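You operate a simulated robot arm through the tools that you are given. There is no shell and no other tool. Be economical: measure what you need, move in short steps, check, and stop when the job is done.

You run a simulated two-armed robot. Do the job below in one go: nothing can be reset, and whatever is moved stays where it is left.

TASK
Put the strap tongue marked "back" from the island bench on top of the green box there and the strap tongue labelled "side" in the grey vacuum tank. Put the filter three on the island bench away on the bench top. Do these in any order. Set down upright: filter three.

Only the result counts: the job must be done as asked and must still hold three seconds after the hand-in. Knocking over, shifting, dropping, spilling or breaking anything else fails it.

THE ROBOT
Two 7-joint arms with fingered hands on one trunk, on a base that drives. Base frame: it is fixed to the floor where the robot stands at the start and does not move with it; the origin is under the middle of the robot, x ahead of it, y to its left, z up. Readings come in m, degrees, newtons and seconds.
The left shoulder is at the start at [0.07, 0.142, 1.139], the right one opposite. With the tool pointing down near the work surface each hand reaches from about 0.4 to 0.8 m from the robot's upright axis, wherever it stands, measured 20 degrees to its own side. Places, roughly: bench top [3.2, -1.6, 0.9]. Payload 3.6 kg a hand.
The TCP of each hand is the grasp point between the finger pads, 0.025 m short of the fingertips. In the tool frame z runs along the fingers and y along their closing line. The gripper opens to 0.088 m. The gripper's body begins 0.029 m behind the TCP. The gripper is a hand of 5 fingers: y runs from the thumb to the fingers, the wrist lies at [-0.013, -0.097, -0.162] in the tool frame, and closing takes about 1.5 s.
Orientation is that of the tool frame in the base frame, as [roll, pitch, yaw] about the fixed x, y, z axes, in that order (R = Rz(yaw) Ry(pitch) Rx(roll)). With the fingers straight down and the wrist toward the robot, the tool's x, y and z point along [0, 1, 0], [1, 0, 0] and [0, 0, -1] of the base frame.

THE INTERFACE
- The arms move only by the tool send_rows. It takes "left_plan", "right_plan" or both (then of equal length, played together; a hand with none holds still); each is a list of rows, each a list of 2 entries, a list of its own where there are three numbers: the shift along the tool's x, y, z in units of 200 mm (1.0 is 200 mm), then the turn, a rotation vector about the tool's x, y, z in units of 45 degrees (1.0 is 45 degrees). In form: [[[dx, dy, dz], [wx, wy, wz]], ...]. A call has 1 to 10 rows; each row is the pose to reach, as a shift and turn from the pose commanded when the call began, along the tool's axes at that moment. "left_hand" and "right_hand" are, for a hand that has rows, the finger opening in cm, from 0 to 8.8, set as the call begins (left out, the last holds). A call with a number of a shift or a turn outside -1 to 1 is refused whole. Each row takes 0.2 s and may step no farther than 0.05 m and 8.6 degrees from the row before; otherwise, or with a gripper value out of range, the whole call is refused. A pose out of reach is approached as far as the arm can. The call stops where the force on the tool passes 40 N (or 10 N more than at its start, if that is more) or the arm is blocked; 0.2 s more then pass. Each finger travels about 0.072 m/s and halts on what it meets, pressing with about 33 N; the grip force reading is that of the motor and also rises with nothing between the fingers. The clock runs only during rows and for 0.2 s after the last one: add rows that repeat a pose to give the fingers time. The reply holds the time, the measured pose of the TCP, the force on the tool along the base axes, the opening and the grip force, in the units named above and with some noise, with the torque about the TCP (base axes, N m) and any sound that the robot's microphone picked up.
- Cameras (640 x 400 px; columns grow to the right, rows downward): "scene" is now at [0.133, 0.0129, 1.3597]; the picture's right is [0.16, -0.99, 0.00], its down [-0.64, -0.10, -0.76] and it looks along [0.76, 0.12, -0.64] (base axes); focal length 260 px, centre (320, 200). "left" rides on the left gripper at [-0.059, -0.079, -0.105] in its tool frame; the picture's right is [-0.73, -0.32, 0.61], its down [0.62, -0.68, 0.38] and it looks along [0.29, 0.66, 0.70] (tool axes); focal length 234 px, centre (320, 200). "right" rides on the right gripper at [0.059, -0.079, -0.105] in its tool frame; the picture's right is [-0.73, 0.32, -0.61], its down [-0.62, -0.68, 0.38] and it looks along [-0.29, 0.66, 0.70] (tool axes); focal length 234 px, centre (320, 200).
- grab_frame(camera): a new picture of that camera. The clock stands still meanwhile.
- move_column(by): slides the trunk up (or, below 0, down) by that many m; the arms and the scene camera ride with it, the base frame stays. It gives what a move gives, with no picture.
- drive_base(legs): drives the robot by 1 to 6 legs, each [ahead, left, turn to the left] in m, m and degrees, along the robot's own axes; the way and the turn of a leg run together, so that a leg with both is an arc; at most 1.5 m and 180 degrees a leg. The arms and the cameras ride along, it lands a little off, and it stops where it bumps. It gives what a move gives.
- move_fingers(index, middle, ring, little, thumb_bend, thumb_turn, hand): sets how far each is bent, from 0 (flat) to 100 (curled in); at 30 the hand is open as for a grip, at 70 the pads meet at the TCP. One left out holds its place. A second passes; each finger stops where it meets its share of the squeeze, and holds until it gets a number again. A gripper value or a shape takes the hand back. It gives what a move gives, with no picture; readings hold the bend of each and the force on index, middle, ring, little, thumb and palm. thumb_turn goes from beside the hand (0) to across from the fingers (100), as for a grip.
- preshape(shape, hand): the hand has 5 fingers and takes this shape, open, in about a second: jaw (thumb against the fingers, like two jaws); tri (thumb and two fingers); tip (a fingertip pinch); poke (one finger out to press); point (the index stretched); flat (the hand flat); cup (the hand cupped); fist (a fist). The gripper value then closes the fingers along that shape, each until it touches; the sizes above hold for jaw. It gives what a move gives, with no picture.
- pan_tilt(pan, tilt): turns the head with the scene camera to pan (to the left, within 86 degrees either way) and tilt (down, from -29 to 69), counted from straight ahead of the robot. It gives what a move gives.
- point_at(camera, pixels): for up to 12 pixels [column, row] of the newest picture of that camera ("zoom" is the newest enlarged one), the place [x, y, z] in the base frame of the surface seen there, good to about 0.003 m. The clock stands still meanwhile.
- enlarge(camera, box): a new picture of the part [left, top, right, bottom] of that camera's present view, enlarged. The clock stands still meanwhile.
- finish_job(): hands the job in; it is judged then, once.

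Keep the steps short. Do not move on a guess: measure, check each grasp and each placing, and mend mistakes. In all there are 110 turns and 100 pictures (those below and enlarged ones count). Leave the grippers open and the arms clear of the work at the hand-in unless told otherwise, and finish with a single line.

The tools are called after ">>>" by a JSON object that holds its "method" and its "body". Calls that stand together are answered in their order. send_rows: Moves the arms, as the interface text tells. Its arguments: {"type":"object","properties":{"left_plan":{"type":"array","items":{"type":"array"}},"left_hand":{"type":"number"},"right_plan":{"type":"array","items":{"type":"array"}},"right_hand":{"type":"number"}},"required":[]} The other tools are called the same way: move_column (by) slides the trunk up or down; preshape (shape, hand) gives the hand a shape; move_fingers (index, middle, ring, little, thumb_bend, thumb_turn, hand) moves the fingers one by one; drive_base (legs) drives the base; pan_tilt (pan, tilt) turns the head that bears the scene camera; grab_frame (camera) takes a picture; point_at (camera, pixels) gives the place of the surface under pixels of a picture; enlarge (camera, box) takes an enlarged picture of a part of a camera's view; finish_job () hands the job in.

At the start:

```text
time: 0.0
left_tool_pos: [0.5198, 0.2021, 1.1456]
left_ee_rot: [179.9, -0.1, 90.1]
left_wrist_force: [1.1, -0.8, 0.1]
left_ft_torque: [0.01, 0.02, -0.02]
left_finger_gap: 0.0877
left_grip_force: 0.0
left_shape: jaw
left_bend: [30.0, 30.0, 30.0, 30.0, 30.0, 98.0]
left_finger forces: [0.1, 0.1, 0.0, 0.0, 0.1, 0.0]
right_tool_pos: [0.5335, -0.1926, 1.1034]
right_ee_rot: [-180.0, 0.0, 90.0]
right_wrist_force: [0.2, 0.8, 0.3]
right_ft_torque: [-0.02, -0.01, 0.0]
right_finger_gap: 0.0876
right_grip_force: 0.0
right_shape: jaw
right_bend: [30.0, 30.0, 30.0, 30.0, 30.0, 98.0]
right_finger forces: [0.1, 0.1, 0.0, 0.0, 0.0, 0.0]
trunk travel left (down, up): [-0.675, 0.265]
robot x, y, heading: [0.0001, -0.0018, 0.1]
head pan, tilt: [9.1, 40.1]
```

scene: 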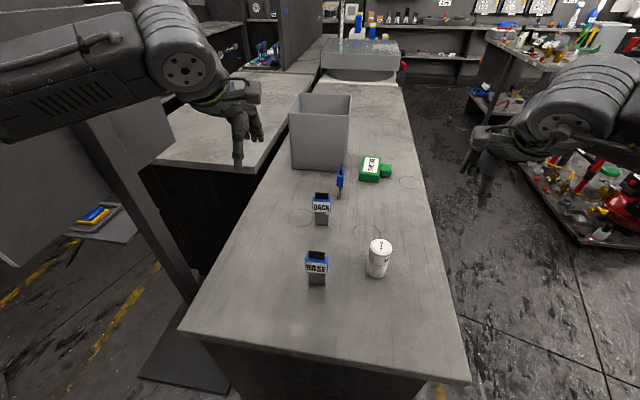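
right: 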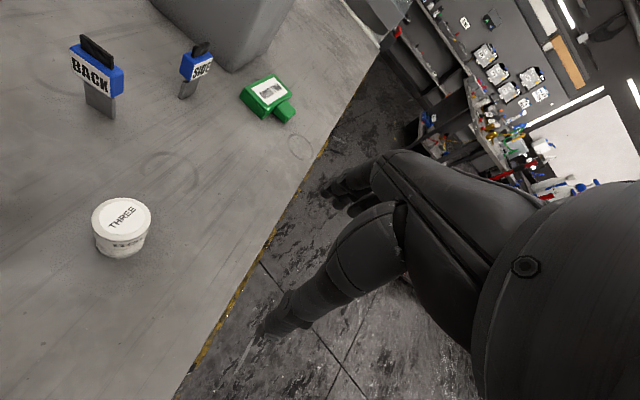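
left: 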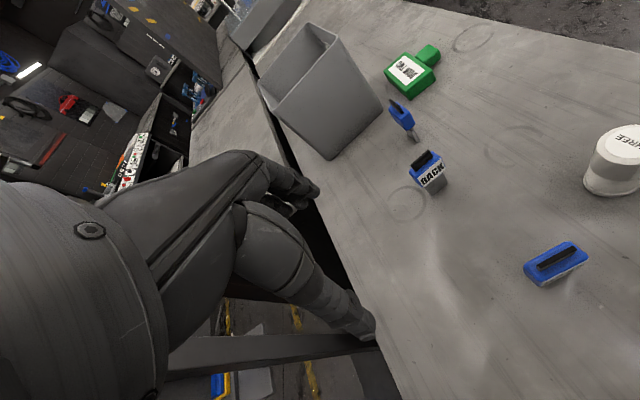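

I see three tongues (BASE, BACK, SIDE), the green box, a grey open container and filter THREE. First I zoom in on them to measure.

>>> {"method": "enlarge", "body": {"camera": "scene", "box": [260, 80, 460, 300]}}

>>> {"method": "point_at", "body": {"camera": "scene", "pixels": [[321, 196], [321, 209], [321, 221], [341, 172], [370, 166], [387, 170], [380, 243], [377, 272], [300, 162], [320, 165], [320, 113], [322, 95]]}}

```text
1.82 times, centred on (360, 190) of scene
```

zoom: 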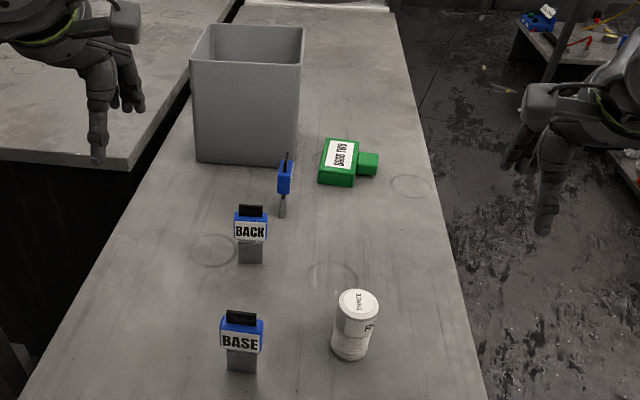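

```text
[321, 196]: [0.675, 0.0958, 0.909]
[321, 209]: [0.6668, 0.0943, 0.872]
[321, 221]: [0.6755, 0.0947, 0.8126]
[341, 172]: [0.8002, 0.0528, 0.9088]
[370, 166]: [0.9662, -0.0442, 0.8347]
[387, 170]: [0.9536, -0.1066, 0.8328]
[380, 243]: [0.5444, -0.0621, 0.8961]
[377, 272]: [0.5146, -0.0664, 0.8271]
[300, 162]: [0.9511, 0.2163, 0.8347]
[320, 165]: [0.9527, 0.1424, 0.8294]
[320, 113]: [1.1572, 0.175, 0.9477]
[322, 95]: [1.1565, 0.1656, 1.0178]
```

I zoom in further on the green box and the label, and on the far area.

>>> {"method": "enlarge", "body": {"camera": "scene", "box": [330, 140, 410, 200]}}

>>> {"method": "enlarge", "body": {"camera": "scene", "box": [280, 20, 420, 120]}}

>>> {"method": "enlarge", "body": {"camera": "scene", "box": [460, 0, 640, 120]}}

```text
6.67 times, centred on (370, 170) of scene
```

zoom: 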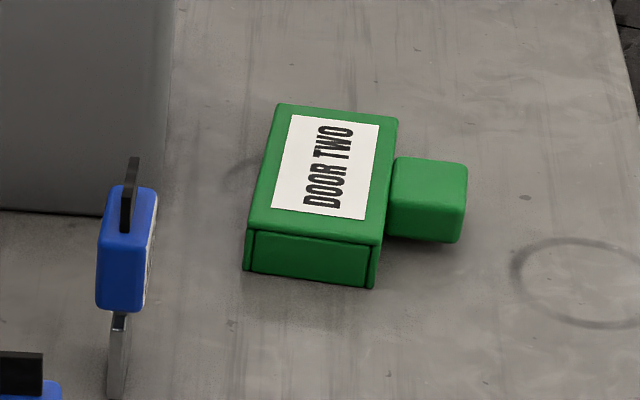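

```text
4.00 times, centred on (350, 70) of scene
```

zoom: 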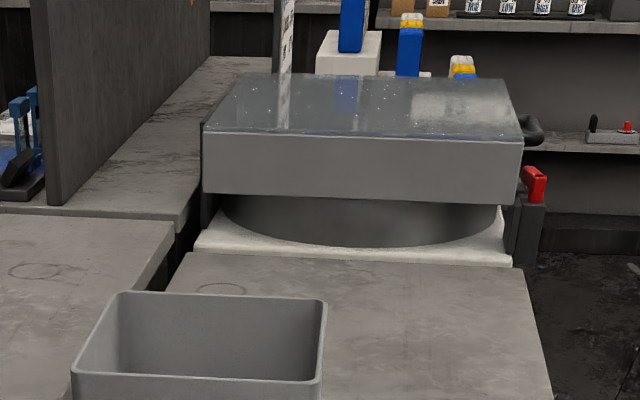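

```text
3.33 times, centred on (550, 60) of scene
```

zoom: 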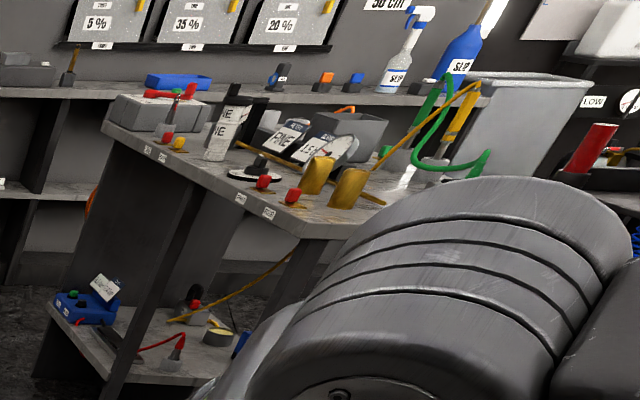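

Next I measure the tongues and the green box finely.

>>> {"method": "enlarge", "body": {"camera": "scene", "box": [300, 150, 396, 230]}}

>>> {"method": "point_at", "body": {"camera": "scene", "pixels": [[365, 157], [381, 159], [378, 175], [361, 173], [370, 178], [314, 198], [328, 198], [321, 202], [385, 166], [290, 95], [350, 96], [348, 168]]}}

>>> {"method": "point_at", "body": {"camera": "left", "pixels": [[425, 158], [436, 162], [430, 175], [437, 189], [416, 164], [394, 104], [403, 115], [412, 135], [409, 108], [612, 150], [416, 72], [370, 112]]}}

```text
5.00 times, centred on (348, 190) of scene
```

zoom: 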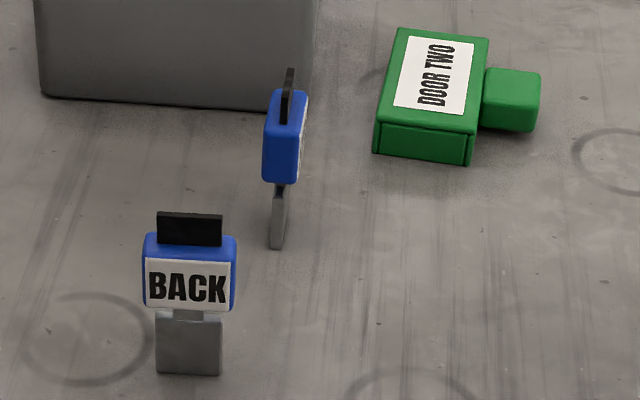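

```text
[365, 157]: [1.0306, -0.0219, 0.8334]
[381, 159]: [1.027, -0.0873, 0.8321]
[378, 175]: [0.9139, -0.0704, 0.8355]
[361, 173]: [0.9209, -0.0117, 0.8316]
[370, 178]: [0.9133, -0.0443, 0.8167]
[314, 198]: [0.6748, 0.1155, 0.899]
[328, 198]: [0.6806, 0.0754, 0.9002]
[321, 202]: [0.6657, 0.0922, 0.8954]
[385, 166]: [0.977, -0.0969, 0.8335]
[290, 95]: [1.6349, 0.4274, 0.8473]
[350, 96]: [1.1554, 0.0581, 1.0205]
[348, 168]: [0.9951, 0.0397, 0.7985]
```

```text
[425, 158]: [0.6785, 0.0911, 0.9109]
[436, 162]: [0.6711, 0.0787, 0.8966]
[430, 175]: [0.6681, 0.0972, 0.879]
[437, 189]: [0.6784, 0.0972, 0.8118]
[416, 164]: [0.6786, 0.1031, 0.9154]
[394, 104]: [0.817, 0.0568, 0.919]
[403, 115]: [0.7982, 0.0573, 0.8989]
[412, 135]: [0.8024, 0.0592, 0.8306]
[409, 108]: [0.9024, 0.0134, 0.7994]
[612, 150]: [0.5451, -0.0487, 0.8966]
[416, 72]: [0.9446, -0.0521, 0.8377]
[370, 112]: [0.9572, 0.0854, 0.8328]
```

BACK is centred near (0.679, 0.095): the blue body spans z 0.85–0.90, is thin along x, and the top is at 0.915. I move the left hand above it and check.

>>> {"method": "send_rows", "body": {"left_plan": [[[-0.1, 0.16, 0.1], [0, 0, 0]], [[-0.2, 0.32, 0.2], [0, 0, 0]], [[-0.3, 0.48, 0.3], [0, 0, 0]], [[-0.4, 0.62, 0.42], [0, 0, 0]], [[-0.48, 0.73, 0.56], [0, 0, 0]], [[-0.535, 0.795, 0.7], [0, 0, 0]], [[-0.535, 0.795, 0.75], [0, 0, 0]]], "left_hand": 8.8}}

>>> {"method": "grab_frame", "body": {"camera": "left"}}

>>> {"method": "grab_frame", "body": {"camera": "scene"}}

```text
time: 1.6
left_tool_pos: [0.6796, 0.095, 0.9943]
left_ee_rot: [-180.0, 0.0, 90.2]
left_wrist_force: [0.7, 0.9, 0.0]
left_ft_torque: [0.0, -0.03, -0.01]
left_finger_gap: 0.0879
left_grip_force: 0.0
left_shape: jaw
left_bend: [30.0, 30.0, 30.0, 30.0, 30.0, 98.0]
left_finger forces: [0.1, 0.0, 0.0, 0.0, 0.1, 0.0]
right_tool_pos: [0.5334, -0.1929, 1.103]
right_ee_rot: [179.9, 0.0, 90.0]
right_wrist_force: [0.2, -1.0, 0.3]
right_ft_torque: [-0.03, 0.01, -0.02]
right_finger_gap: 0.0876
right_grip_force: 0.0
right_shape: jaw
right_bend: [30.0, 30.0, 30.0, 30.0, 30.0, 98.0]
right_finger forces: [0.1, 0.0, 0.0, 0.1, 0.0, 0.0]
trunk travel left (down, up): [-0.675, 0.265]
robot x, y, heading: [-0.0001, 0.0025, -0.1]
head pan, tilt: [9.1, 40.1]
```

```text
91 pictures are left
```

left: 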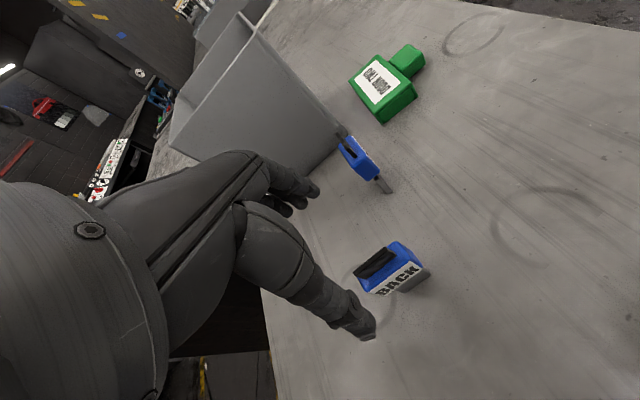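

```text
90 pictures are left
```

scene: 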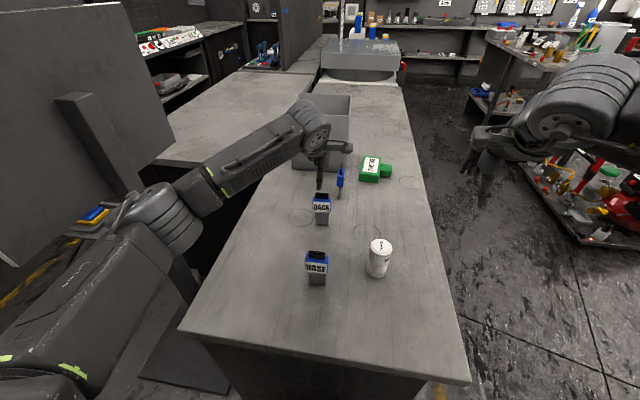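

Projecting straight down, BACK's top at (375, 264) lies under the grasp point. I descend to z≈0.893.

>>> {"method": "send_rows", "body": {"left_plan": [[[0, 0, 0.17], [0, 0, 0]], [[0, 0, 0.34], [0, 0, 0]], [[0, 0, 0.45], [0, 0, 0]], [[0, 0, 0.505], [0, 0, 0]]]}}

>>> {"method": "grab_frame", "body": {"camera": "left"}}

>>> {"method": "enlarge", "body": {"camera": "scene", "box": [270, 130, 390, 230]}}

```text
time: 2.6
left_tool_pos: [0.6801, 0.0964, 0.8925]
left_ee_rot: [180.0, 0.0, 90.1]
left_wrist_force: [0.9, 0.0, 0.2]
left_ft_torque: [-0.02, 0.03, 0.02]
left_finger_gap: 0.0879
left_grip_force: 0.1
left_shape: jaw
left_bend: [30.0, 30.0, 30.0, 30.0, 30.0, 98.0]
left_finger forces: [0.0, 0.0, 0.0, 0.0, 0.1, 0.1]
right_tool_pos: [0.5334, -0.1931, 1.1026]
right_ee_rot: [179.9, 0.0, 90.0]
right_wrist_force: [0.3, 0.3, -0.5]
right_ft_torque: [0.0, 0.02, 0.02]
right_finger_gap: 0.0877
right_grip_force: 0.1
right_shape: jaw
right_bend: [30.0, 30.0, 30.0, 30.0, 30.0, 98.0]
right_finger forces: [0.0, 0.0, 0.0, 0.0, 0.0, 0.1]
trunk travel left (down, up): [-0.675, 0.265]
robot x, y, heading: [0.0008, 0.002, 0.1]
head pan, tilt: [9.1, 40.1]
```

```text
89 pictures are left
```

left: 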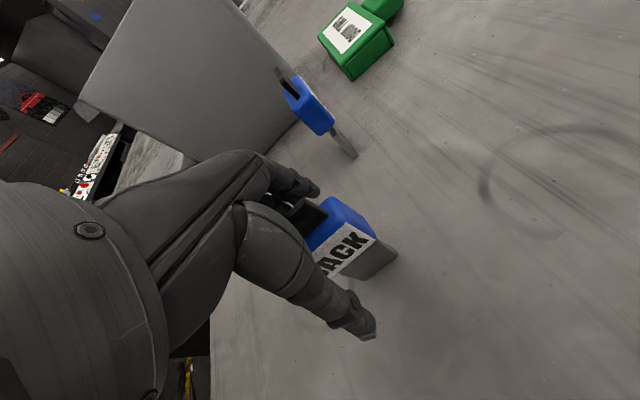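

```text
4.00 times, centred on (330, 180) of scene
```

zoom: 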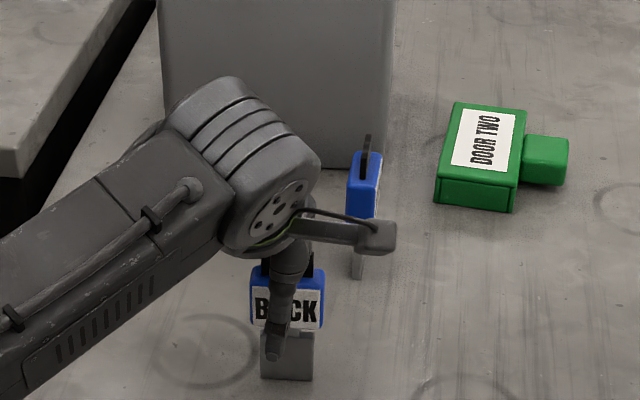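

The tongue sits between thumb and fingers. I close the fingers and hold for 1.6 s.

>>> {"method": "send_rows", "body": {"left_plan": [[[0, 0, 0], [0, 0, 0]], [[0, 0, 0], [0, 0, 0]], [[0, 0, 0], [0, 0, 0]], [[0, 0, 0], [0, 0, 0]], [[0, 0, 0], [0, 0, 0]], [[0, 0, 0], [0, 0, 0]], [[0, 0, 0], [0, 0, 0]], [[0, 0, 0], [0, 0, 0]]], "left_hand": 0}}

>>> {"method": "grab_frame", "body": {"camera": "left"}}

```text
time: 4.4
left_tool_pos: [0.6798, 0.0967, 0.8934]
left_ee_rot: [-180.0, 0.1, 90.1]
left_wrist_force: [0.2, -0.3, 0.0]
left_ft_torque: [0.01, 0.03, 0.01]
left_finger_gap: 0.0186
left_grip_force: 33.2
left_shape: jaw
left_bend: [73.0, 60.0, 63.0, 64.0, 75.0, 99.0]
left_finger forces: [18.9, 7.6, 3.3, 0.0, 29.9, 0.0]
right_tool_pos: [0.5329, -0.1924, 1.1033]
right_ee_rot: [-179.9, 0.0, 90.0]
right_wrist_force: [0.5, -0.4, 0.5]
right_ft_torque: [0.01, 0.01, 0.0]
right_finger_gap: 0.0877
right_grip_force: 0.0
right_shape: jaw
right_bend: [30.0, 30.0, 30.0, 30.0, 30.0, 98.0]
right_finger forces: [0.1, 0.0, 0.0, 0.0, 0.0, 0.0]
trunk travel left (down, up): [-0.675, 0.265]
robot x, y, heading: [-0.0057, 0.0026, -0.0]
head pan, tilt: [9.1, 40.1]
```

```text
87 pictures are left
```

left: 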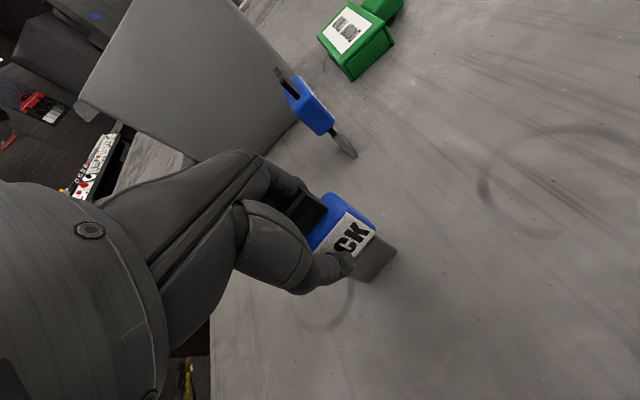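

The gap is 19 mm at 33 N, so the grip is firm. I lift straight up 0.16 m and check.

>>> {"method": "send_rows", "body": {"left_plan": [[[0, 0, -0.15], [0, 0, 0]], [[0, 0, -0.35], [0, 0, 0]], [[0, 0, -0.55], [0, 0, 0]], [[0, 0, -0.8], [0, 0, 0]]]}}

>>> {"method": "grab_frame", "body": {"camera": "scene"}}

```text
time: 5.4
left_tool_pos: [0.6771, 0.0958, 1.0547]
left_ee_rot: [-180.0, 0.0, 90.1]
left_wrist_force: [0.1, 0.3, -0.7]
left_ft_torque: [-0.02, 0.01, 0.0]
left_finger_gap: 0.0185
left_grip_force: 32.6
left_shape: jaw
left_bend: [73.0, 60.0, 65.0, 64.0, 76.0, 99.0]
left_finger forces: [19.5, 7.4, 3.2, 0.0, 30.0, 0.1]
right_tool_pos: [0.5329, -0.1941, 1.1033]
right_ee_rot: [179.9, 0.1, 90.0]
right_wrist_force: [0.3, 0.3, -0.7]
right_ft_torque: [0.0, -0.03, 0.0]
right_finger_gap: 0.0876
right_grip_force: 0.0
right_shape: jaw
right_bend: [30.0, 30.0, 30.0, 30.0, 30.0, 98.0]
right_finger forces: [0.0, 0.0, 0.0, 0.0, 0.0, 0.1]
trunk travel left (down, up): [-0.675, 0.265]
robot x, y, heading: [-0.003, -0.0032, -0.1]
head pan, tilt: [9.1, 40.1]
```

```text
86 pictures are left
```

scene: 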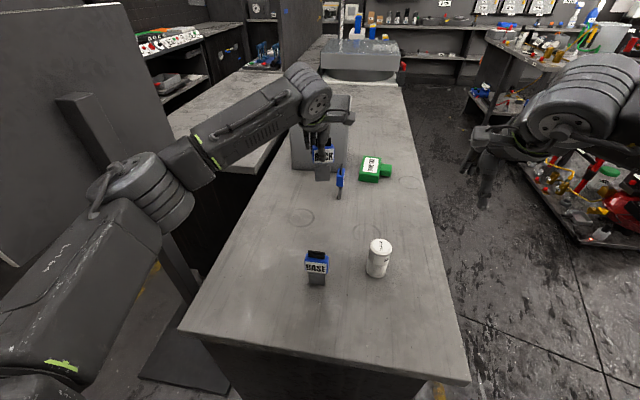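

BACK is in hand. Before driving I measure the bench's edges and the free floor on its right.

>>> {"method": "point_at", "body": {"camera": "scene", "pixels": [[466, 380], [440, 265], [405, 110], [185, 325], [370, 370], [480, 200], [480, 110], [575, 245], [560, 300], [500, 80], [530, 180], [440, 120]]}}

>>> {"method": "pan_tilt", "body": {"pan": -45, "tilt": 30}}

>>> {"method": "grab_frame", "body": {"camera": "scene"}}

```text
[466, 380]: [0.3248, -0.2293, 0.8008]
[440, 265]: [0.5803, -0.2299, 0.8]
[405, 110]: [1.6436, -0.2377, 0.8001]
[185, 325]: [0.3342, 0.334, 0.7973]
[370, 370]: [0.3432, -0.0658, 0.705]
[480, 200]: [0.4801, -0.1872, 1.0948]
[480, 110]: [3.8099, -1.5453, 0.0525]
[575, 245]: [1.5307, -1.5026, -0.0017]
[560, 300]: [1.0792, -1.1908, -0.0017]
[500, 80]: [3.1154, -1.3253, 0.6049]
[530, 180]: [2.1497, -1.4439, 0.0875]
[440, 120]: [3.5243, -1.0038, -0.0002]
```

```text
time: 6.6
left_tool_pos: [0.6789, 0.0965, 1.0531]
left_ee_rot: [179.9, 0.1, 90.1]
left_wrist_force: [0.4, 0.7, -0.8]
left_ft_torque: [-0.03, 0.03, 0.0]
left_finger_gap: 0.0184
left_grip_force: 33.3
left_shape: jaw
left_bend: [73.0, 60.0, 65.0, 64.0, 76.0, 99.0]
left_finger forces: [19.5, 7.3, 3.5, 0.0, 30.0, 0.0]
right_tool_pos: [0.5354, -0.1925, 1.1028]
right_ee_rot: [180.0, 0.0, 90.0]
right_wrist_force: [0.5, -1.1, 0.5]
right_ft_torque: [-0.03, 0.01, -0.02]
right_finger_gap: 0.0879
right_grip_force: 0.0
right_shape: jaw
right_bend: [30.0, 30.0, 30.0, 30.0, 30.0, 98.0]
right_finger forces: [0.1, 0.0, 0.0, 0.0, 0.0, 0.0]
trunk travel left (down, up): [-0.675, 0.265]
robot x, y, heading: [-0.0002, 0.0016, -0.0]
head pan, tilt: [-45.0, 30.0]
```

```text
85 pictures are left
```

scene: 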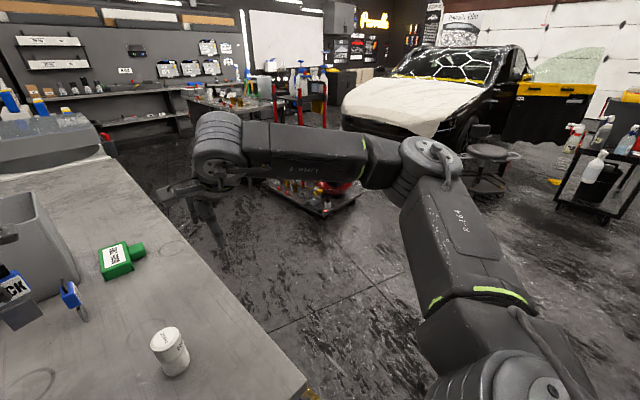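

The bench spans y −0.23 to 0.33 and starts at x 0.325. I check the low cart's extent at right.

>>> {"method": "point_at", "body": {"camera": "scene", "pixels": [[262, 185], [322, 213], [360, 195], [280, 360], [180, 180], [200, 240], [480, 185], [115, 200], [120, 150]]}}

>>> {"method": "send_rows", "body": {"left_plan": [[[0, 0, -0.2], [0, 0, 0]], [[0, 0, -0.4], [0, 0, 0]], [[0.1, -0.15, -0.5], [0, 0, 0]], [[0.2, -0.35, -0.55], [0, 0, 0]], [[0.3, -0.55, -0.55], [0, 0, 0]], [[0.4, -0.75, -0.55], [0, 0, 0]], [[0.5, -0.9, -0.55], [0, 0, 0]]]}}

```text
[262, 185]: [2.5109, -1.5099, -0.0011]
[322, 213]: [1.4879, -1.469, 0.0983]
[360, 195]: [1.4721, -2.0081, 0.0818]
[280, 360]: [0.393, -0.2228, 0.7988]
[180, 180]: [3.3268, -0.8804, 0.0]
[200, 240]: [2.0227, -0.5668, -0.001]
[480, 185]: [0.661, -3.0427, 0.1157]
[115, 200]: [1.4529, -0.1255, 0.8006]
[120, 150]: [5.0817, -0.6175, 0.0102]
```

```text
time: 8.2
left_tool_pos: [0.4965, 0.1963, 1.1628]
left_ee_rot: [180.0, 0.1, 90.1]
left_wrist_force: [0.4, 0.0, -0.4]
left_ft_torque: [0.05, 0.01, 0.02]
left_finger_gap: 0.0185
left_grip_force: 32.9
left_shape: jaw
left_bend: [73.0, 61.0, 71.0, 64.0, 76.0, 98.0]
left_finger forces: [19.8, 7.2, 3.1, 0.1, 30.0, 0.0]
right_tool_pos: [0.5316, -0.1919, 1.1041]
right_ee_rot: [179.9, 0.0, 90.0]
right_wrist_force: [-0.5, 0.2, 0.5]
right_ft_torque: [-0.02, 0.01, 0.04]
right_finger_gap: 0.088
right_grip_force: 0.0
right_shape: jaw
right_bend: [30.0, 30.0, 30.0, 30.0, 30.0, 98.0]
right_finger forces: [0.0, 0.0, 0.0, 0.1, 0.1, 0.0]
trunk travel left (down, up): [-0.675, 0.265]
robot x, y, heading: [-0.0003, 0.0009, -0.0]
head pan, tilt: [-45.0, 30.0]
```

The cart starts at about (1.47, −1.47), so there is a wide corridor. I strafe right 0.75, turn left 90°, then slide along the bench.

>>> {"method": "drive_base", "body": {"legs": [[0, -0.75, 0], [0, 0, 90], [0, -1.05, 0]]}}

>>> {"method": "pan_tilt", "body": {"pan": 5, "tilt": 45}}

>>> {"method": "grab_frame", "body": {"camera": "scene"}}

```text
time: 21.2
left_tool_pos: [0.8599, -0.2529, 1.1617]
left_ee_rot: [-179.9, -0.1, -180.0]
left_wrist_force: [0.4, -0.5, -0.6]
left_ft_torque: [-0.06, 0.01, -0.01]
left_finger_gap: 0.0181
left_grip_force: 32.5
left_shape: jaw
left_bend: [73.0, 61.0, 71.0, 64.0, 76.0, 98.0]
left_finger forces: [19.7, 6.9, 3.0, 0.0, 29.7, 0.1]
right_tool_pos: [1.249, -0.2179, 1.1035]
right_ee_rot: [-179.9, 0.0, -180.0]
right_wrist_force: [-0.6, -0.2, -0.1]
right_ft_torque: [-0.01, 0.01, 0.01]
right_finger_gap: 0.0875
right_grip_force: 0.0
right_shape: jaw
right_bend: [30.0, 30.0, 30.0, 30.0, 30.0, 98.0]
right_finger forces: [0.0, 0.0, 0.1, 0.0, 0.0, 0.1]
trunk travel left (down, up): [-0.675, 0.265]
robot x, y, heading: [1.053, -0.751, 89.9]
head pan, tilt: [-45.0, 30.0]
```

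```text
time: 22.4
left_tool_pos: [0.8593, -0.2543, 1.1619]
left_ee_rot: [-180.0, 0.0, 179.9]
left_wrist_force: [0.6, -0.2, -0.4]
left_ft_torque: [-0.05, -0.01, -0.05]
left_finger_gap: 0.0181
left_grip_force: 33.4
left_shape: jaw
left_bend: [73.0, 61.0, 71.0, 64.0, 76.0, 98.0]
left_finger forces: [19.7, 7.0, 3.0, 0.0, 29.5, 0.0]
right_tool_pos: [1.2484, -0.2186, 1.1026]
right_ee_rot: [-180.0, 0.0, -180.0]
right_wrist_force: [0.2, -0.6, 0.4]
right_ft_torque: [-0.01, 0.02, 0.0]
right_finger_gap: 0.0875
right_grip_force: 0.1
right_shape: jaw
right_bend: [30.0, 30.0, 30.0, 30.0, 30.0, 98.0]
right_finger forces: [0.1, 0.1, 0.1, 0.0, 0.0, 0.0]
trunk travel left (down, up): [-0.675, 0.265]
robot x, y, heading: [1.0526, -0.751, 89.9]
head pan, tilt: [5.0, 45.0]
```

```text
84 pictures are left
```

scene: 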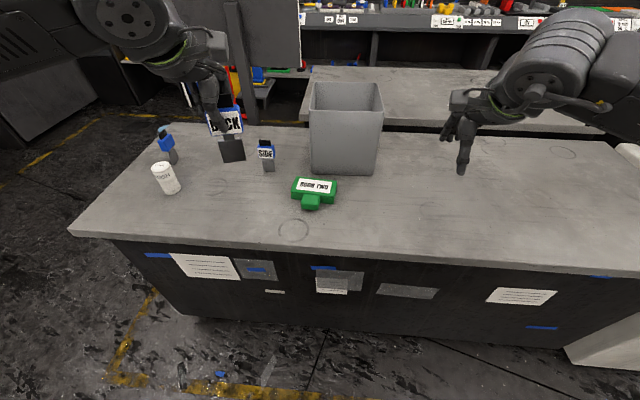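

Clear view. I drive ahead 0.13 m toward the bench and measure the green box, SIDE and the tank again.

>>> {"method": "drive_base", "body": {"legs": [[0.13, 0, 0]]}}

>>> {"method": "pan_tilt", "body": {"pan": 0, "tilt": 50}}

>>> {"method": "grab_frame", "body": {"camera": "scene"}}

```text
time: 23.6
left_tool_pos: [0.8602, -0.1253, 1.1638]
left_ee_rot: [-179.9, 0.0, -180.0]
left_wrist_force: [-0.3, 0.7, -0.7]
left_ft_torque: [0.02, 0.07, -0.05]
left_finger_gap: 0.0178
left_grip_force: 32.5
left_shape: jaw
left_bend: [73.0, 61.0, 71.0, 64.0, 76.0, 98.0]
left_finger forces: [19.6, 7.0, 3.0, 0.1, 29.6, 0.1]
right_tool_pos: [1.2476, -0.0894, 1.1027]
right_ee_rot: [179.9, 0.0, -179.9]
right_wrist_force: [-0.7, 0.9, 0.0]
right_ft_torque: [0.0, 0.04, -0.03]
right_finger_gap: 0.0877
right_grip_force: 0.1
right_shape: jaw
right_bend: [30.0, 30.0, 30.0, 30.0, 30.0, 98.0]
right_finger forces: [0.1, 0.1, 0.0, 0.0, 0.0, 0.0]
trunk travel left (down, up): [-0.675, 0.265]
robot x, y, heading: [1.0589, -0.6273, 89.9]
head pan, tilt: [5.0, 45.0]
```

```text
time: 24.3
left_tool_pos: [0.8602, -0.1242, 1.1615]
left_ee_rot: [-179.9, -0.1, -179.9]
left_wrist_force: [-0.5, -0.4, -0.9]
left_ft_torque: [0.0, -0.02, 0.01]
left_finger_gap: 0.0183
left_grip_force: 33.1
left_shape: jaw
left_bend: [73.0, 61.0, 71.0, 64.0, 76.0, 98.0]
left_finger forces: [19.7, 7.0, 3.0, 0.0, 29.7, 0.1]
right_tool_pos: [1.2466, -0.0875, 1.1031]
right_ee_rot: [180.0, 0.0, -179.8]
right_wrist_force: [-0.8, 0.4, 0.1]
right_ft_torque: [0.02, 0.0, 0.01]
right_finger_gap: 0.0879
right_grip_force: 0.1
right_shape: jaw
right_bend: [30.0, 30.0, 30.0, 30.0, 30.0, 98.0]
right_finger forces: [0.0, 0.0, 0.1, 0.0, 0.1, 0.0]
trunk travel left (down, up): [-0.675, 0.265]
robot x, y, heading: [1.0563, -0.6201, 90.2]
head pan, tilt: [0.0, 50.0]
```

```text
83 pictures are left
```

scene: 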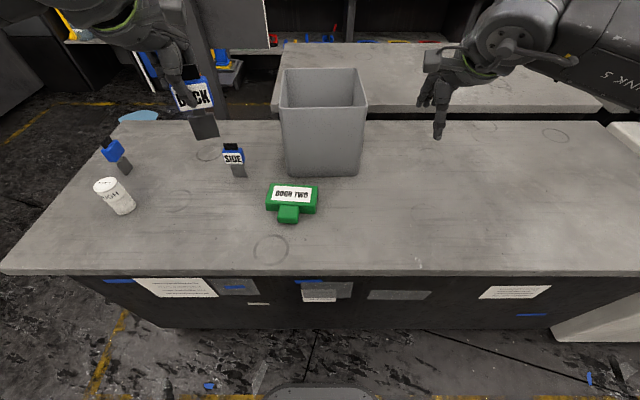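

>>> {"method": "enlarge", "body": {"camera": "scene", "box": [180, 70, 380, 240]}}

>>> {"method": "point_at", "body": {"camera": "scene", "pixels": [[269, 186], [316, 186], [314, 207], [268, 206], [283, 104], [366, 106], [285, 70], [357, 70], [325, 90], [232, 147], [226, 160], [241, 160]]}}

```text
2.35 times, centred on (280, 155) of scene
```

zoom: 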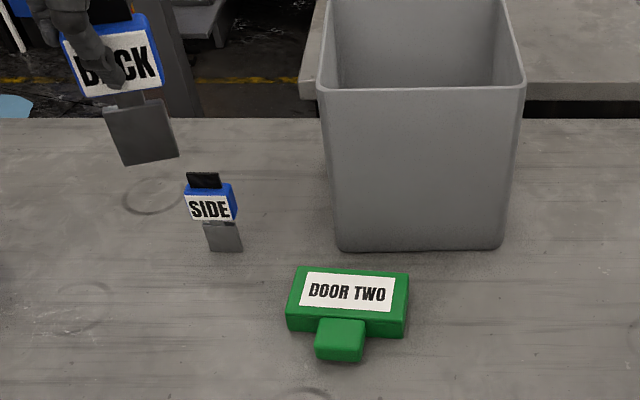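

```text
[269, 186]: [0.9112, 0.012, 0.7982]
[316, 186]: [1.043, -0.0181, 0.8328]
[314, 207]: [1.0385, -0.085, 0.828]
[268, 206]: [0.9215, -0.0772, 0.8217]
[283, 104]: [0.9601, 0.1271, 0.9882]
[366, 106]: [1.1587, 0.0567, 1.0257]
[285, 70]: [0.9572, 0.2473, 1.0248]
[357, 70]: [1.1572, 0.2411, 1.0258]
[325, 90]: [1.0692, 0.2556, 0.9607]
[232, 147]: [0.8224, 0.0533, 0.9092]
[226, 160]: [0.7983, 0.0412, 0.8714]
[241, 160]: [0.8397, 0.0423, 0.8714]
```

BACK's bottom edge looks slanted, so I check its attitude in the hand.

>>> {"method": "enlarge", "body": {"camera": "scene", "box": [150, 60, 246, 140]}}

>>> {"method": "point_at", "body": {"camera": "scene", "pixels": [[193, 122], [195, 134], [205, 130], [216, 119], [217, 132], [205, 120], [209, 92], [193, 97], [211, 104], [196, 110]]}}

```text
5.00 times, centred on (198, 100) of scene
```

zoom: 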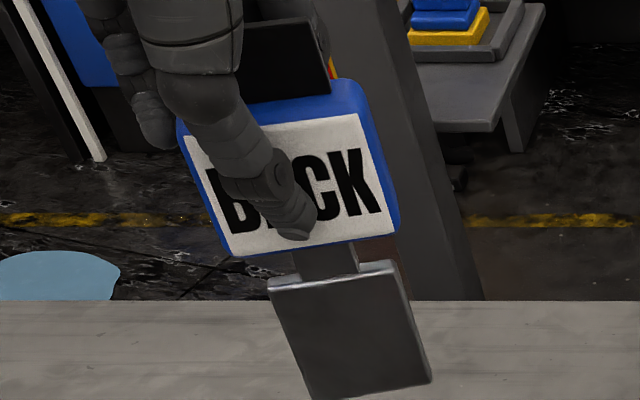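

```text
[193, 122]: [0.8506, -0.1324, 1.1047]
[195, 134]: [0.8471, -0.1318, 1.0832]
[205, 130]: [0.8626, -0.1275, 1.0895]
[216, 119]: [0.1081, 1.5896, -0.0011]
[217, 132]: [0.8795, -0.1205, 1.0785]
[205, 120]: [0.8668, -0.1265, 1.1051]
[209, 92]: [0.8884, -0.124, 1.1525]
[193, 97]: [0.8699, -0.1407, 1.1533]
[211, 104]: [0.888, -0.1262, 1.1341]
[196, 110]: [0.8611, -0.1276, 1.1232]
```

>>> {"method": "point_at", "body": {"camera": "scene", "pixels": [[190, 119], [192, 124], [194, 130], [196, 135], [198, 138], [218, 135], [216, 129], [214, 123], [212, 116], [205, 115], [208, 136], [220, 108]]}}

>>> {"method": "grab_frame", "body": {"camera": "left"}}

```text
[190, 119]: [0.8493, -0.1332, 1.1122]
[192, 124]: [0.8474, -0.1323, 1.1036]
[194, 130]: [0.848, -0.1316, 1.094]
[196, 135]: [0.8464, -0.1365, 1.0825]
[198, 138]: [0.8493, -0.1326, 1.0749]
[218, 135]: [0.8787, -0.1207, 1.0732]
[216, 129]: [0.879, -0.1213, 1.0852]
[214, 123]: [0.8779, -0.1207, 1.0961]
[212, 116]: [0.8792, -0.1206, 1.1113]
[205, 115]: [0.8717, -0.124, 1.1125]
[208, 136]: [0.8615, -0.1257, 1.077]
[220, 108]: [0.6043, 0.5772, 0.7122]
```

```text
80 pictures are left
```

left: 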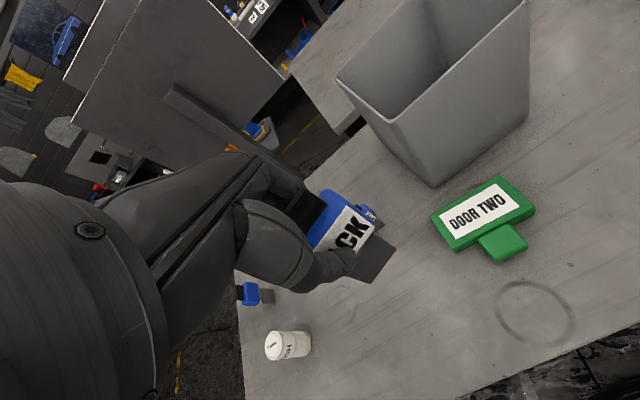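

BACK hangs vertical, only yawed about 20°, with its bottom 0.094 below the TCP. I move it above the green box centre (0.978, −0.048), stopping at TCP z≈0.98.

>>> {"method": "send_rows", "body": {"left_plan": [[[-0.15, 0.1, 0.05], [0, 0, 0]], [[-0.3, 0.2, 0.15], [0, 0, 0]], [[-0.45, 0.28, 0.3], [0, 0, 0]], [[-0.55, 0.33, 0.47], [0, 0, 0]], [[-0.575, 0.35, 0.65], [0, 0, 0]], [[-0.575, 0.35, 0.8], [0, 0, 0]], [[-0.575, 0.35, 0.9], [0, 0, 0]]]}}

>>> {"method": "enlarge", "body": {"camera": "scene", "box": [220, 90, 380, 230]}}

>>> {"method": "grab_frame", "body": {"camera": "left"}}

```text
time: 25.9
left_tool_pos: [0.9752, -0.0534, 0.9815]
left_ee_rot: [180.0, 0.0, -179.9]
left_wrist_force: [-1.0, 0.2, -0.3]
left_ft_torque: [0.01, 0.03, 0.0]
left_finger_gap: 0.018
left_grip_force: 33.2
left_shape: jaw
left_bend: [73.0, 61.0, 71.0, 64.0, 76.0, 97.0]
left_finger forces: [20.1, 7.0, 2.6, 0.0, 29.7, 0.1]
right_tool_pos: [1.2478, -0.0873, 1.1025]
right_ee_rot: [180.0, -0.1, -179.8]
right_wrist_force: [-0.3, -0.2, -0.6]
right_ft_torque: [0.06, 0.06, 0.0]
right_finger_gap: 0.0878
right_grip_force: 0.1
right_shape: jaw
right_bend: [30.0, 30.0, 30.0, 30.0, 30.0, 98.0]
right_finger forces: [0.0, 0.0, 0.1, 0.0, 0.0, 0.0]
trunk travel left (down, up): [-0.675, 0.265]
robot x, y, heading: [1.0537, -0.6175, 90.1]
head pan, tilt: [0.0, 50.0]
```

```text
2.86 times, centred on (300, 160) of scene
```

zoom: 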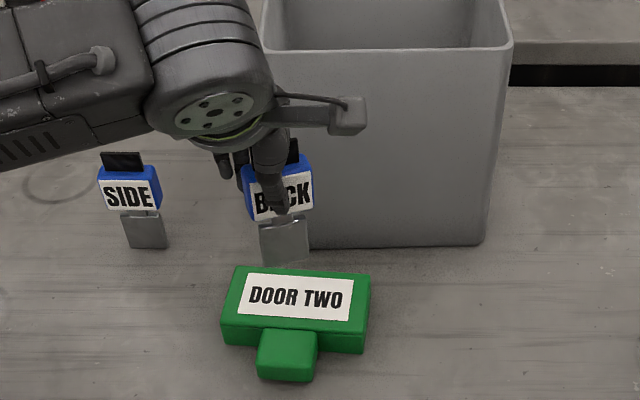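

```text
78 pictures are left
```

left: 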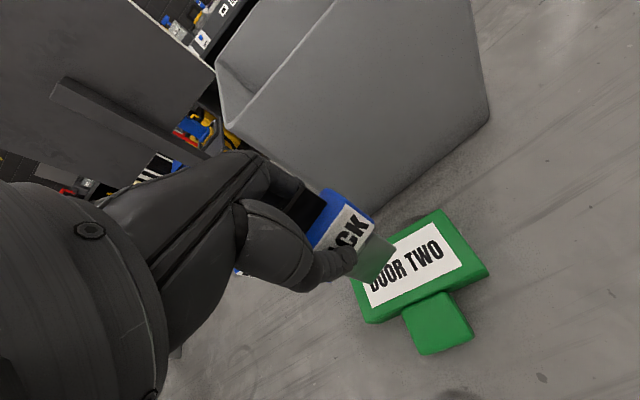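

The blade is above the box's left-centre area. I descend to TCP z≈0.932 and watch the force.

>>> {"method": "send_rows", "body": {"left_plan": [[[0, 0, 0.1], [0, 0, 0]], [[0, 0, 0.18], [0, 0, 0]], [[0, 0, 0.235], [0, 0, 0]]]}}

>>> {"method": "enlarge", "body": {"camera": "scene", "box": [240, 110, 360, 220]}}

```text
time: 26.7
left_tool_pos: [0.9749, -0.0541, 0.9337]
left_ee_rot: [-180.0, 0.0, -180.0]
left_wrist_force: [0.9, 0.1, -0.7]
left_ft_torque: [0.0, 0.02, 0.06]
left_finger_gap: 0.0183
left_grip_force: 33.3
left_shape: jaw
left_bend: [73.0, 61.0, 71.0, 64.0, 76.0, 97.0]
left_finger forces: [20.1, 7.0, 2.6, 0.0, 29.7, 0.1]
right_tool_pos: [1.2477, -0.0896, 1.1039]
right_ee_rot: [-180.0, 0.0, -180.0]
right_wrist_force: [-0.2, 0.5, 0.2]
right_ft_torque: [0.01, 0.0, 0.0]
right_finger_gap: 0.0875
right_grip_force: 0.1
right_shape: jaw
right_bend: [30.0, 30.0, 30.0, 30.0, 30.0, 98.0]
right_finger forces: [0.0, 0.0, 0.0, 0.0, 0.1, 0.1]
trunk travel left (down, up): [-0.675, 0.265]
robot x, y, heading: [1.0562, -0.6204, 89.9]
head pan, tilt: [0.0, 50.0]
```

```text
3.64 times, centred on (300, 165) of scene
```

zoom: 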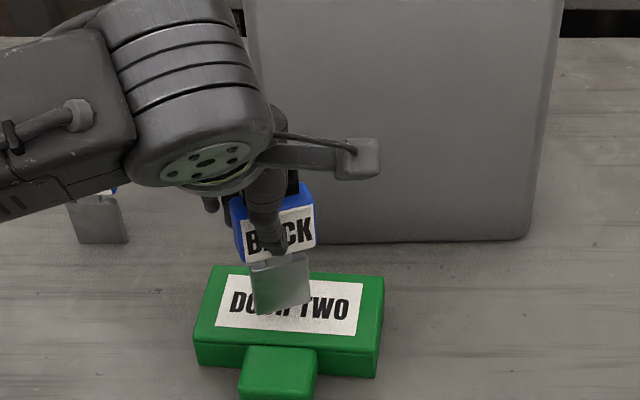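

It is nearly down, with no contact force yet. I lower in 2 mm steps.

>>> {"method": "send_rows", "body": {"left_plan": [[[0, 0, 0.01], [0, 0, 0]], [[0, 0, 0.02], [0, 0, 0]], [[0, 0, 0.025], [0, 0, 0]], [[0, 0, 0.025], [0, 0, 0]]]}}

```text
time: 27.7
left_tool_pos: [0.9751, -0.0528, 0.9299]
left_ee_rot: [180.0, -0.1, -179.9]
left_wrist_force: [-0.5, -0.8, -1.2]
left_ft_torque: [0.02, -0.01, 0.02]
left_finger_gap: 0.0179
left_grip_force: 33.1
left_shape: jaw
left_bend: [73.0, 61.0, 71.0, 64.0, 76.0, 97.0]
left_finger forces: [20.1, 7.0, 2.5, 0.0, 29.7, 0.0]
right_tool_pos: [1.2485, -0.0885, 1.1024]
right_ee_rot: [179.9, -0.1, -179.9]
right_wrist_force: [0.6, -0.5, 0.1]
right_ft_torque: [0.01, 0.02, 0.01]
right_finger_gap: 0.0876
right_grip_force: 0.0
right_shape: jaw
right_bend: [30.0, 30.0, 30.0, 30.0, 30.0, 98.0]
right_finger forces: [0.0, 0.0, 0.0, 0.0, 0.0, 0.1]
trunk travel left (down, up): [-0.675, 0.265]
robot x, y, heading: [1.0579, -0.6207, 90.2]
head pan, tilt: [0.0, 50.0]
```

Still no contact, so I continue in 1 mm steps.

>>> {"method": "send_rows", "body": {"left_plan": [[[0, 0, 0.005], [0, 0, 0]], [[0, 0, 0.01], [0, 0, 0]], [[0, 0, 0.01], [0, 0, 0]]]}}

>>> {"method": "enlarge", "body": {"camera": "left", "box": [300, 160, 500, 360]}}

```text
time: 28.5
left_tool_pos: [0.9744, -0.0532, 0.9289]
left_ee_rot: [-180.0, -0.1, -179.9]
left_wrist_force: [-0.3, 1.2, -1.1]
left_ft_torque: [0.02, 0.03, -0.03]
left_finger_gap: 0.0181
left_grip_force: 33.2
left_shape: jaw
left_bend: [73.0, 61.0, 71.0, 64.0, 76.0, 97.0]
left_finger forces: [20.3, 6.9, 2.4, 0.1, 29.8, 0.1]
right_tool_pos: [1.2478, -0.0878, 1.1036]
right_ee_rot: [-180.0, 0.0, -179.9]
right_wrist_force: [0.5, -0.2, -0.8]
right_ft_torque: [-0.01, -0.02, 0.02]
right_finger_gap: 0.0879
right_grip_force: 0.3
right_shape: jaw
right_bend: [30.0, 30.0, 30.0, 30.0, 30.0, 98.0]
right_finger forces: [0.1, 0.0, 0.1, 0.0, 0.0, 0.0]
trunk travel left (down, up): [-0.675, 0.265]
robot x, y, heading: [1.0572, -0.6253, 89.8]
head pan, tilt: [0.0, 50.0]
```

```text
2.00 times, centred on (400, 260) of left
```

zoom: 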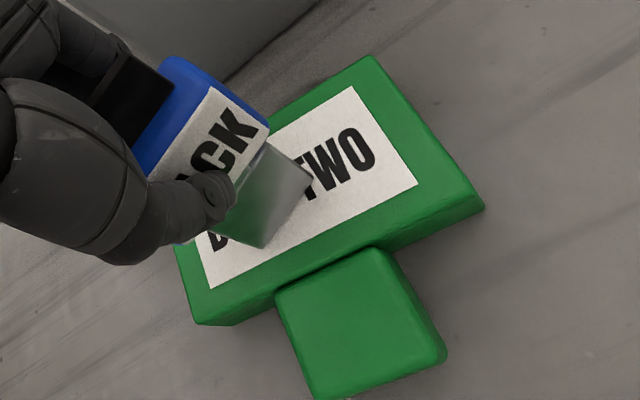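

>>> {"method": "send_rows", "body": {"left_plan": [[[0, 0, 0.005], [0, 0, 0]], [[0, 0, 0.01], [0, 0, 0]], [[0, 0, 0.015], [0, 0, 0]], [[0, 0, 0.015], [0, 0, 0]]]}}

```text
time: 29.5
left_tool_pos: [0.9741, -0.0539, 0.9268]
left_ee_rot: [-179.9, 0.0, -179.8]
left_wrist_force: [-1.8, -0.9, 3.6]
left_ft_torque: [0.03, 0.01, 0.04]
left_finger_gap: 0.0181
left_grip_force: 32.6
left_shape: jaw
left_bend: [73.0, 61.0, 71.0, 64.0, 76.0, 97.0]
left_finger forces: [20.4, 7.6, 2.4, 0.0, 30.5, 0.0]
right_tool_pos: [1.2468, -0.0892, 1.1048]
right_ee_rot: [179.9, 0.0, -179.9]
right_wrist_force: [0.0, 0.3, 0.2]
right_ft_torque: [0.03, 0.02, -0.01]
right_finger_gap: 0.0879
right_grip_force: 0.0
right_shape: jaw
right_bend: [30.0, 30.0, 30.0, 30.0, 30.0, 98.0]
right_finger forces: [0.0, 0.0, 0.1, 0.0, 0.0, 0.0]
trunk travel left (down, up): [-0.675, 0.265]
robot x, y, heading: [1.0588, -0.6246, 90.0]
head pan, tilt: [0.0, 50.0]
```

Contact shows as 3.6 N upward. I open the fingers.

>>> {"method": "send_rows", "body": {"left_plan": [[[0, 0, 0], [0, 0, 0]], [[0, 0, 0], [0, 0, 0]], [[0, 0, 0], [0, 0, 0]], [[0, 0, 0], [0, 0, 0]], [[0, 0, 0], [0, 0, 0]]], "left_hand": 7}}

>>> {"method": "enlarge", "body": {"camera": "left", "box": [240, 120, 480, 360]}}

>>> {"method": "enlarge", "body": {"camera": "scene", "box": [240, 110, 360, 220]}}

```text
time: 30.7
left_tool_pos: [0.9737, -0.0532, 0.9258]
left_ee_rot: [180.0, 0.1, -180.0]
left_wrist_force: [-0.4, 0.0, -0.1]
left_ft_torque: [-0.03, 0.01, -0.02]
left_finger_gap: 0.0698
left_grip_force: 0.1
left_shape: jaw
left_bend: [27.0, 34.0, 32.0, 33.0, 50.0, 99.0]
left_finger forces: [0.0, 0.1, 0.1, 0.0, 0.1, 0.1]
right_tool_pos: [1.2475, -0.0884, 1.1031]
right_ee_rot: [180.0, 0.0, -179.8]
right_wrist_force: [-1.5, 0.3, 0.1]
right_ft_torque: [-0.02, -0.06, 0.02]
right_finger_gap: 0.0878
right_grip_force: 0.0
right_shape: jaw
right_bend: [30.0, 30.0, 30.0, 30.0, 30.0, 98.0]
right_finger forces: [0.1, 0.0, 0.1, 0.1, 0.0, 0.1]
trunk travel left (down, up): [-0.675, 0.265]
robot x, y, heading: [1.0529, -0.6242, 89.9]
head pan, tilt: [0.0, 50.0]
```

```text
1.67 times, centred on (360, 240) of left
```

zoom: 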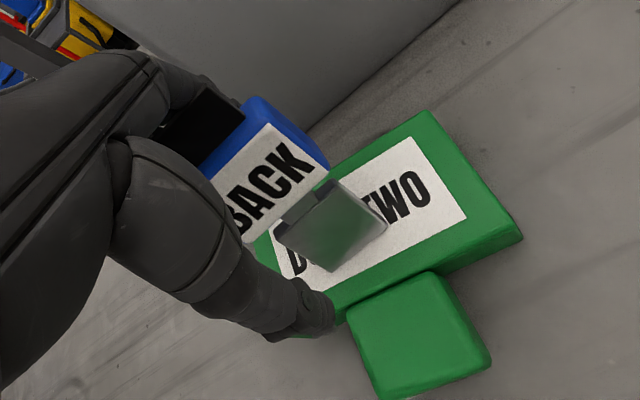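

```text
3.64 times, centred on (300, 165) of scene
```

zoom: 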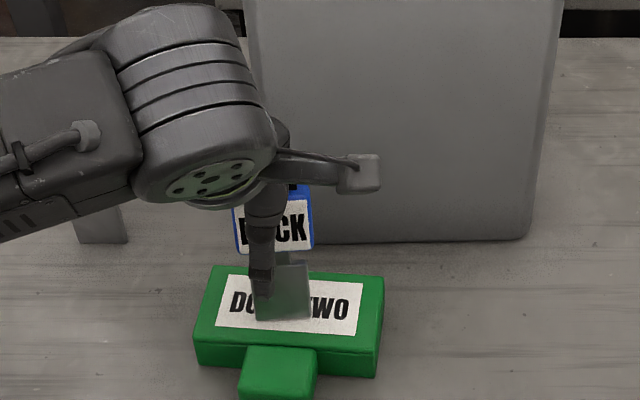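

BACK stands free between the opened fingers. I rise straight up.

>>> {"method": "send_rows", "body": {"left_plan": [[[0, 0, -0.05], [0, 0, 0]], [[0, 0, -0.15], [0, 0, 0]], [[0, 0, -0.3], [0, 0, 0]], [[0, 0, -0.5], [0, 0, 0]], [[0, 0, -0.75], [0, 0, 0]], [[0, 0, -0.95], [0, 0, 0]]]}}

>>> {"method": "grab_frame", "body": {"camera": "scene"}}

>>> {"method": "grab_frame", "body": {"camera": "left"}}

```text
time: 32.1
left_tool_pos: [0.9744, -0.0551, 1.1156]
left_ee_rot: [180.0, 0.0, -179.9]
left_wrist_force: [0.0, -0.5, -0.3]
left_ft_torque: [0.04, 0.02, 0.01]
left_finger_gap: 0.0696
left_grip_force: 0.1
left_shape: jaw
left_bend: [27.0, 34.0, 32.0, 33.0, 50.0, 99.0]
left_finger forces: [0.1, 0.0, 0.0, 0.0, 0.1, 0.0]
right_tool_pos: [1.2488, -0.0898, 1.1019]
right_ee_rot: [-180.0, 0.0, -179.9]
right_wrist_force: [0.3, 0.2, -0.5]
right_ft_torque: [0.01, -0.02, 0.01]
right_finger_gap: 0.0878
right_grip_force: 0.1
right_shape: jaw
right_bend: [30.0, 30.0, 30.0, 30.0, 30.0, 98.0]
right_finger forces: [0.0, 0.1, 0.0, 0.0, 0.0, 0.0]
trunk travel left (down, up): [-0.675, 0.265]
robot x, y, heading: [1.0558, -0.6239, 89.9]
head pan, tilt: [0.0, 50.0]
```

```text
73 pictures are left
```

scene: 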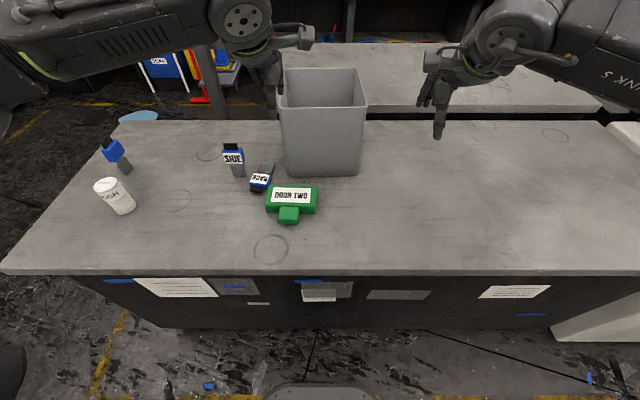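

```text
72 pictures are left
```

left: 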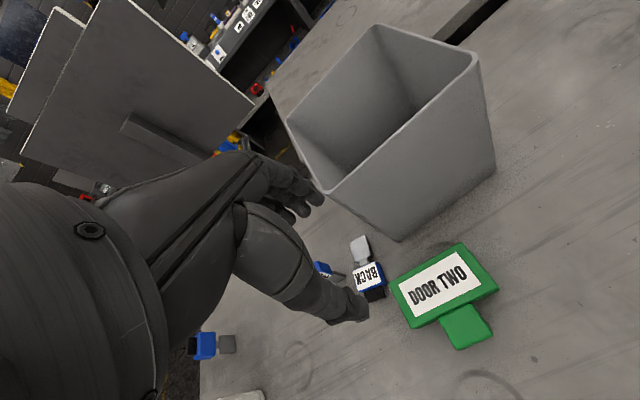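

BACK tipped off as the hand rose. It now lies on the bench between SIDE and the box, and SIDE is undisturbed. I look closely.

>>> {"method": "enlarge", "body": {"camera": "scene", "box": [216, 130, 326, 230]}}

>>> {"method": "point_at", "body": {"camera": "scene", "pixels": [[262, 172], [268, 165], [271, 174], [260, 179], [253, 181], [254, 188], [266, 187], [262, 191], [270, 182], [232, 146], [228, 160], [239, 172]]}}

>>> {"method": "enlarge", "body": {"camera": "left", "box": [290, 210, 450, 330]}}

```text
4.00 times, centred on (271, 180) of scene
```

zoom: 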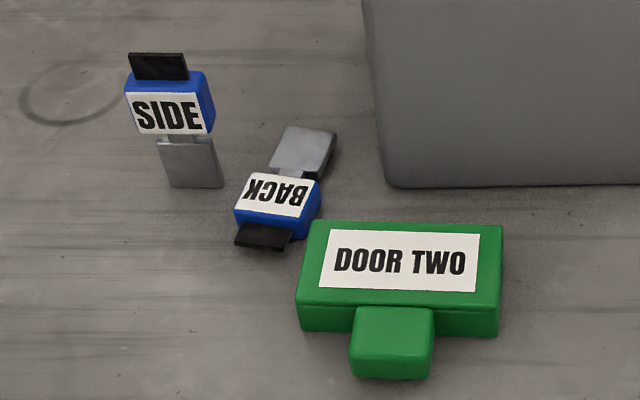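

```text
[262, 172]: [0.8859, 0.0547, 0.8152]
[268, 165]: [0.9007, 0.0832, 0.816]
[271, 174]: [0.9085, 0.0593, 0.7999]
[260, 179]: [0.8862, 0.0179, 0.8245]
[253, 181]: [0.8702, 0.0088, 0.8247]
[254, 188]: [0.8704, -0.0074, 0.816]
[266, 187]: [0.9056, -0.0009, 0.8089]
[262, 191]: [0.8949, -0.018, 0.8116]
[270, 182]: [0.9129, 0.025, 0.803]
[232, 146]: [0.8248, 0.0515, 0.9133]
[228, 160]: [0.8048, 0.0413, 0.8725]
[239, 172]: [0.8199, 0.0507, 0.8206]
```

```text
3.33 times, centred on (370, 270) of left
```

zoom: 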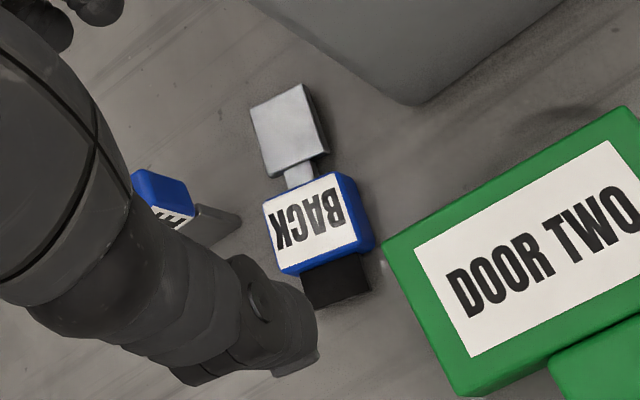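

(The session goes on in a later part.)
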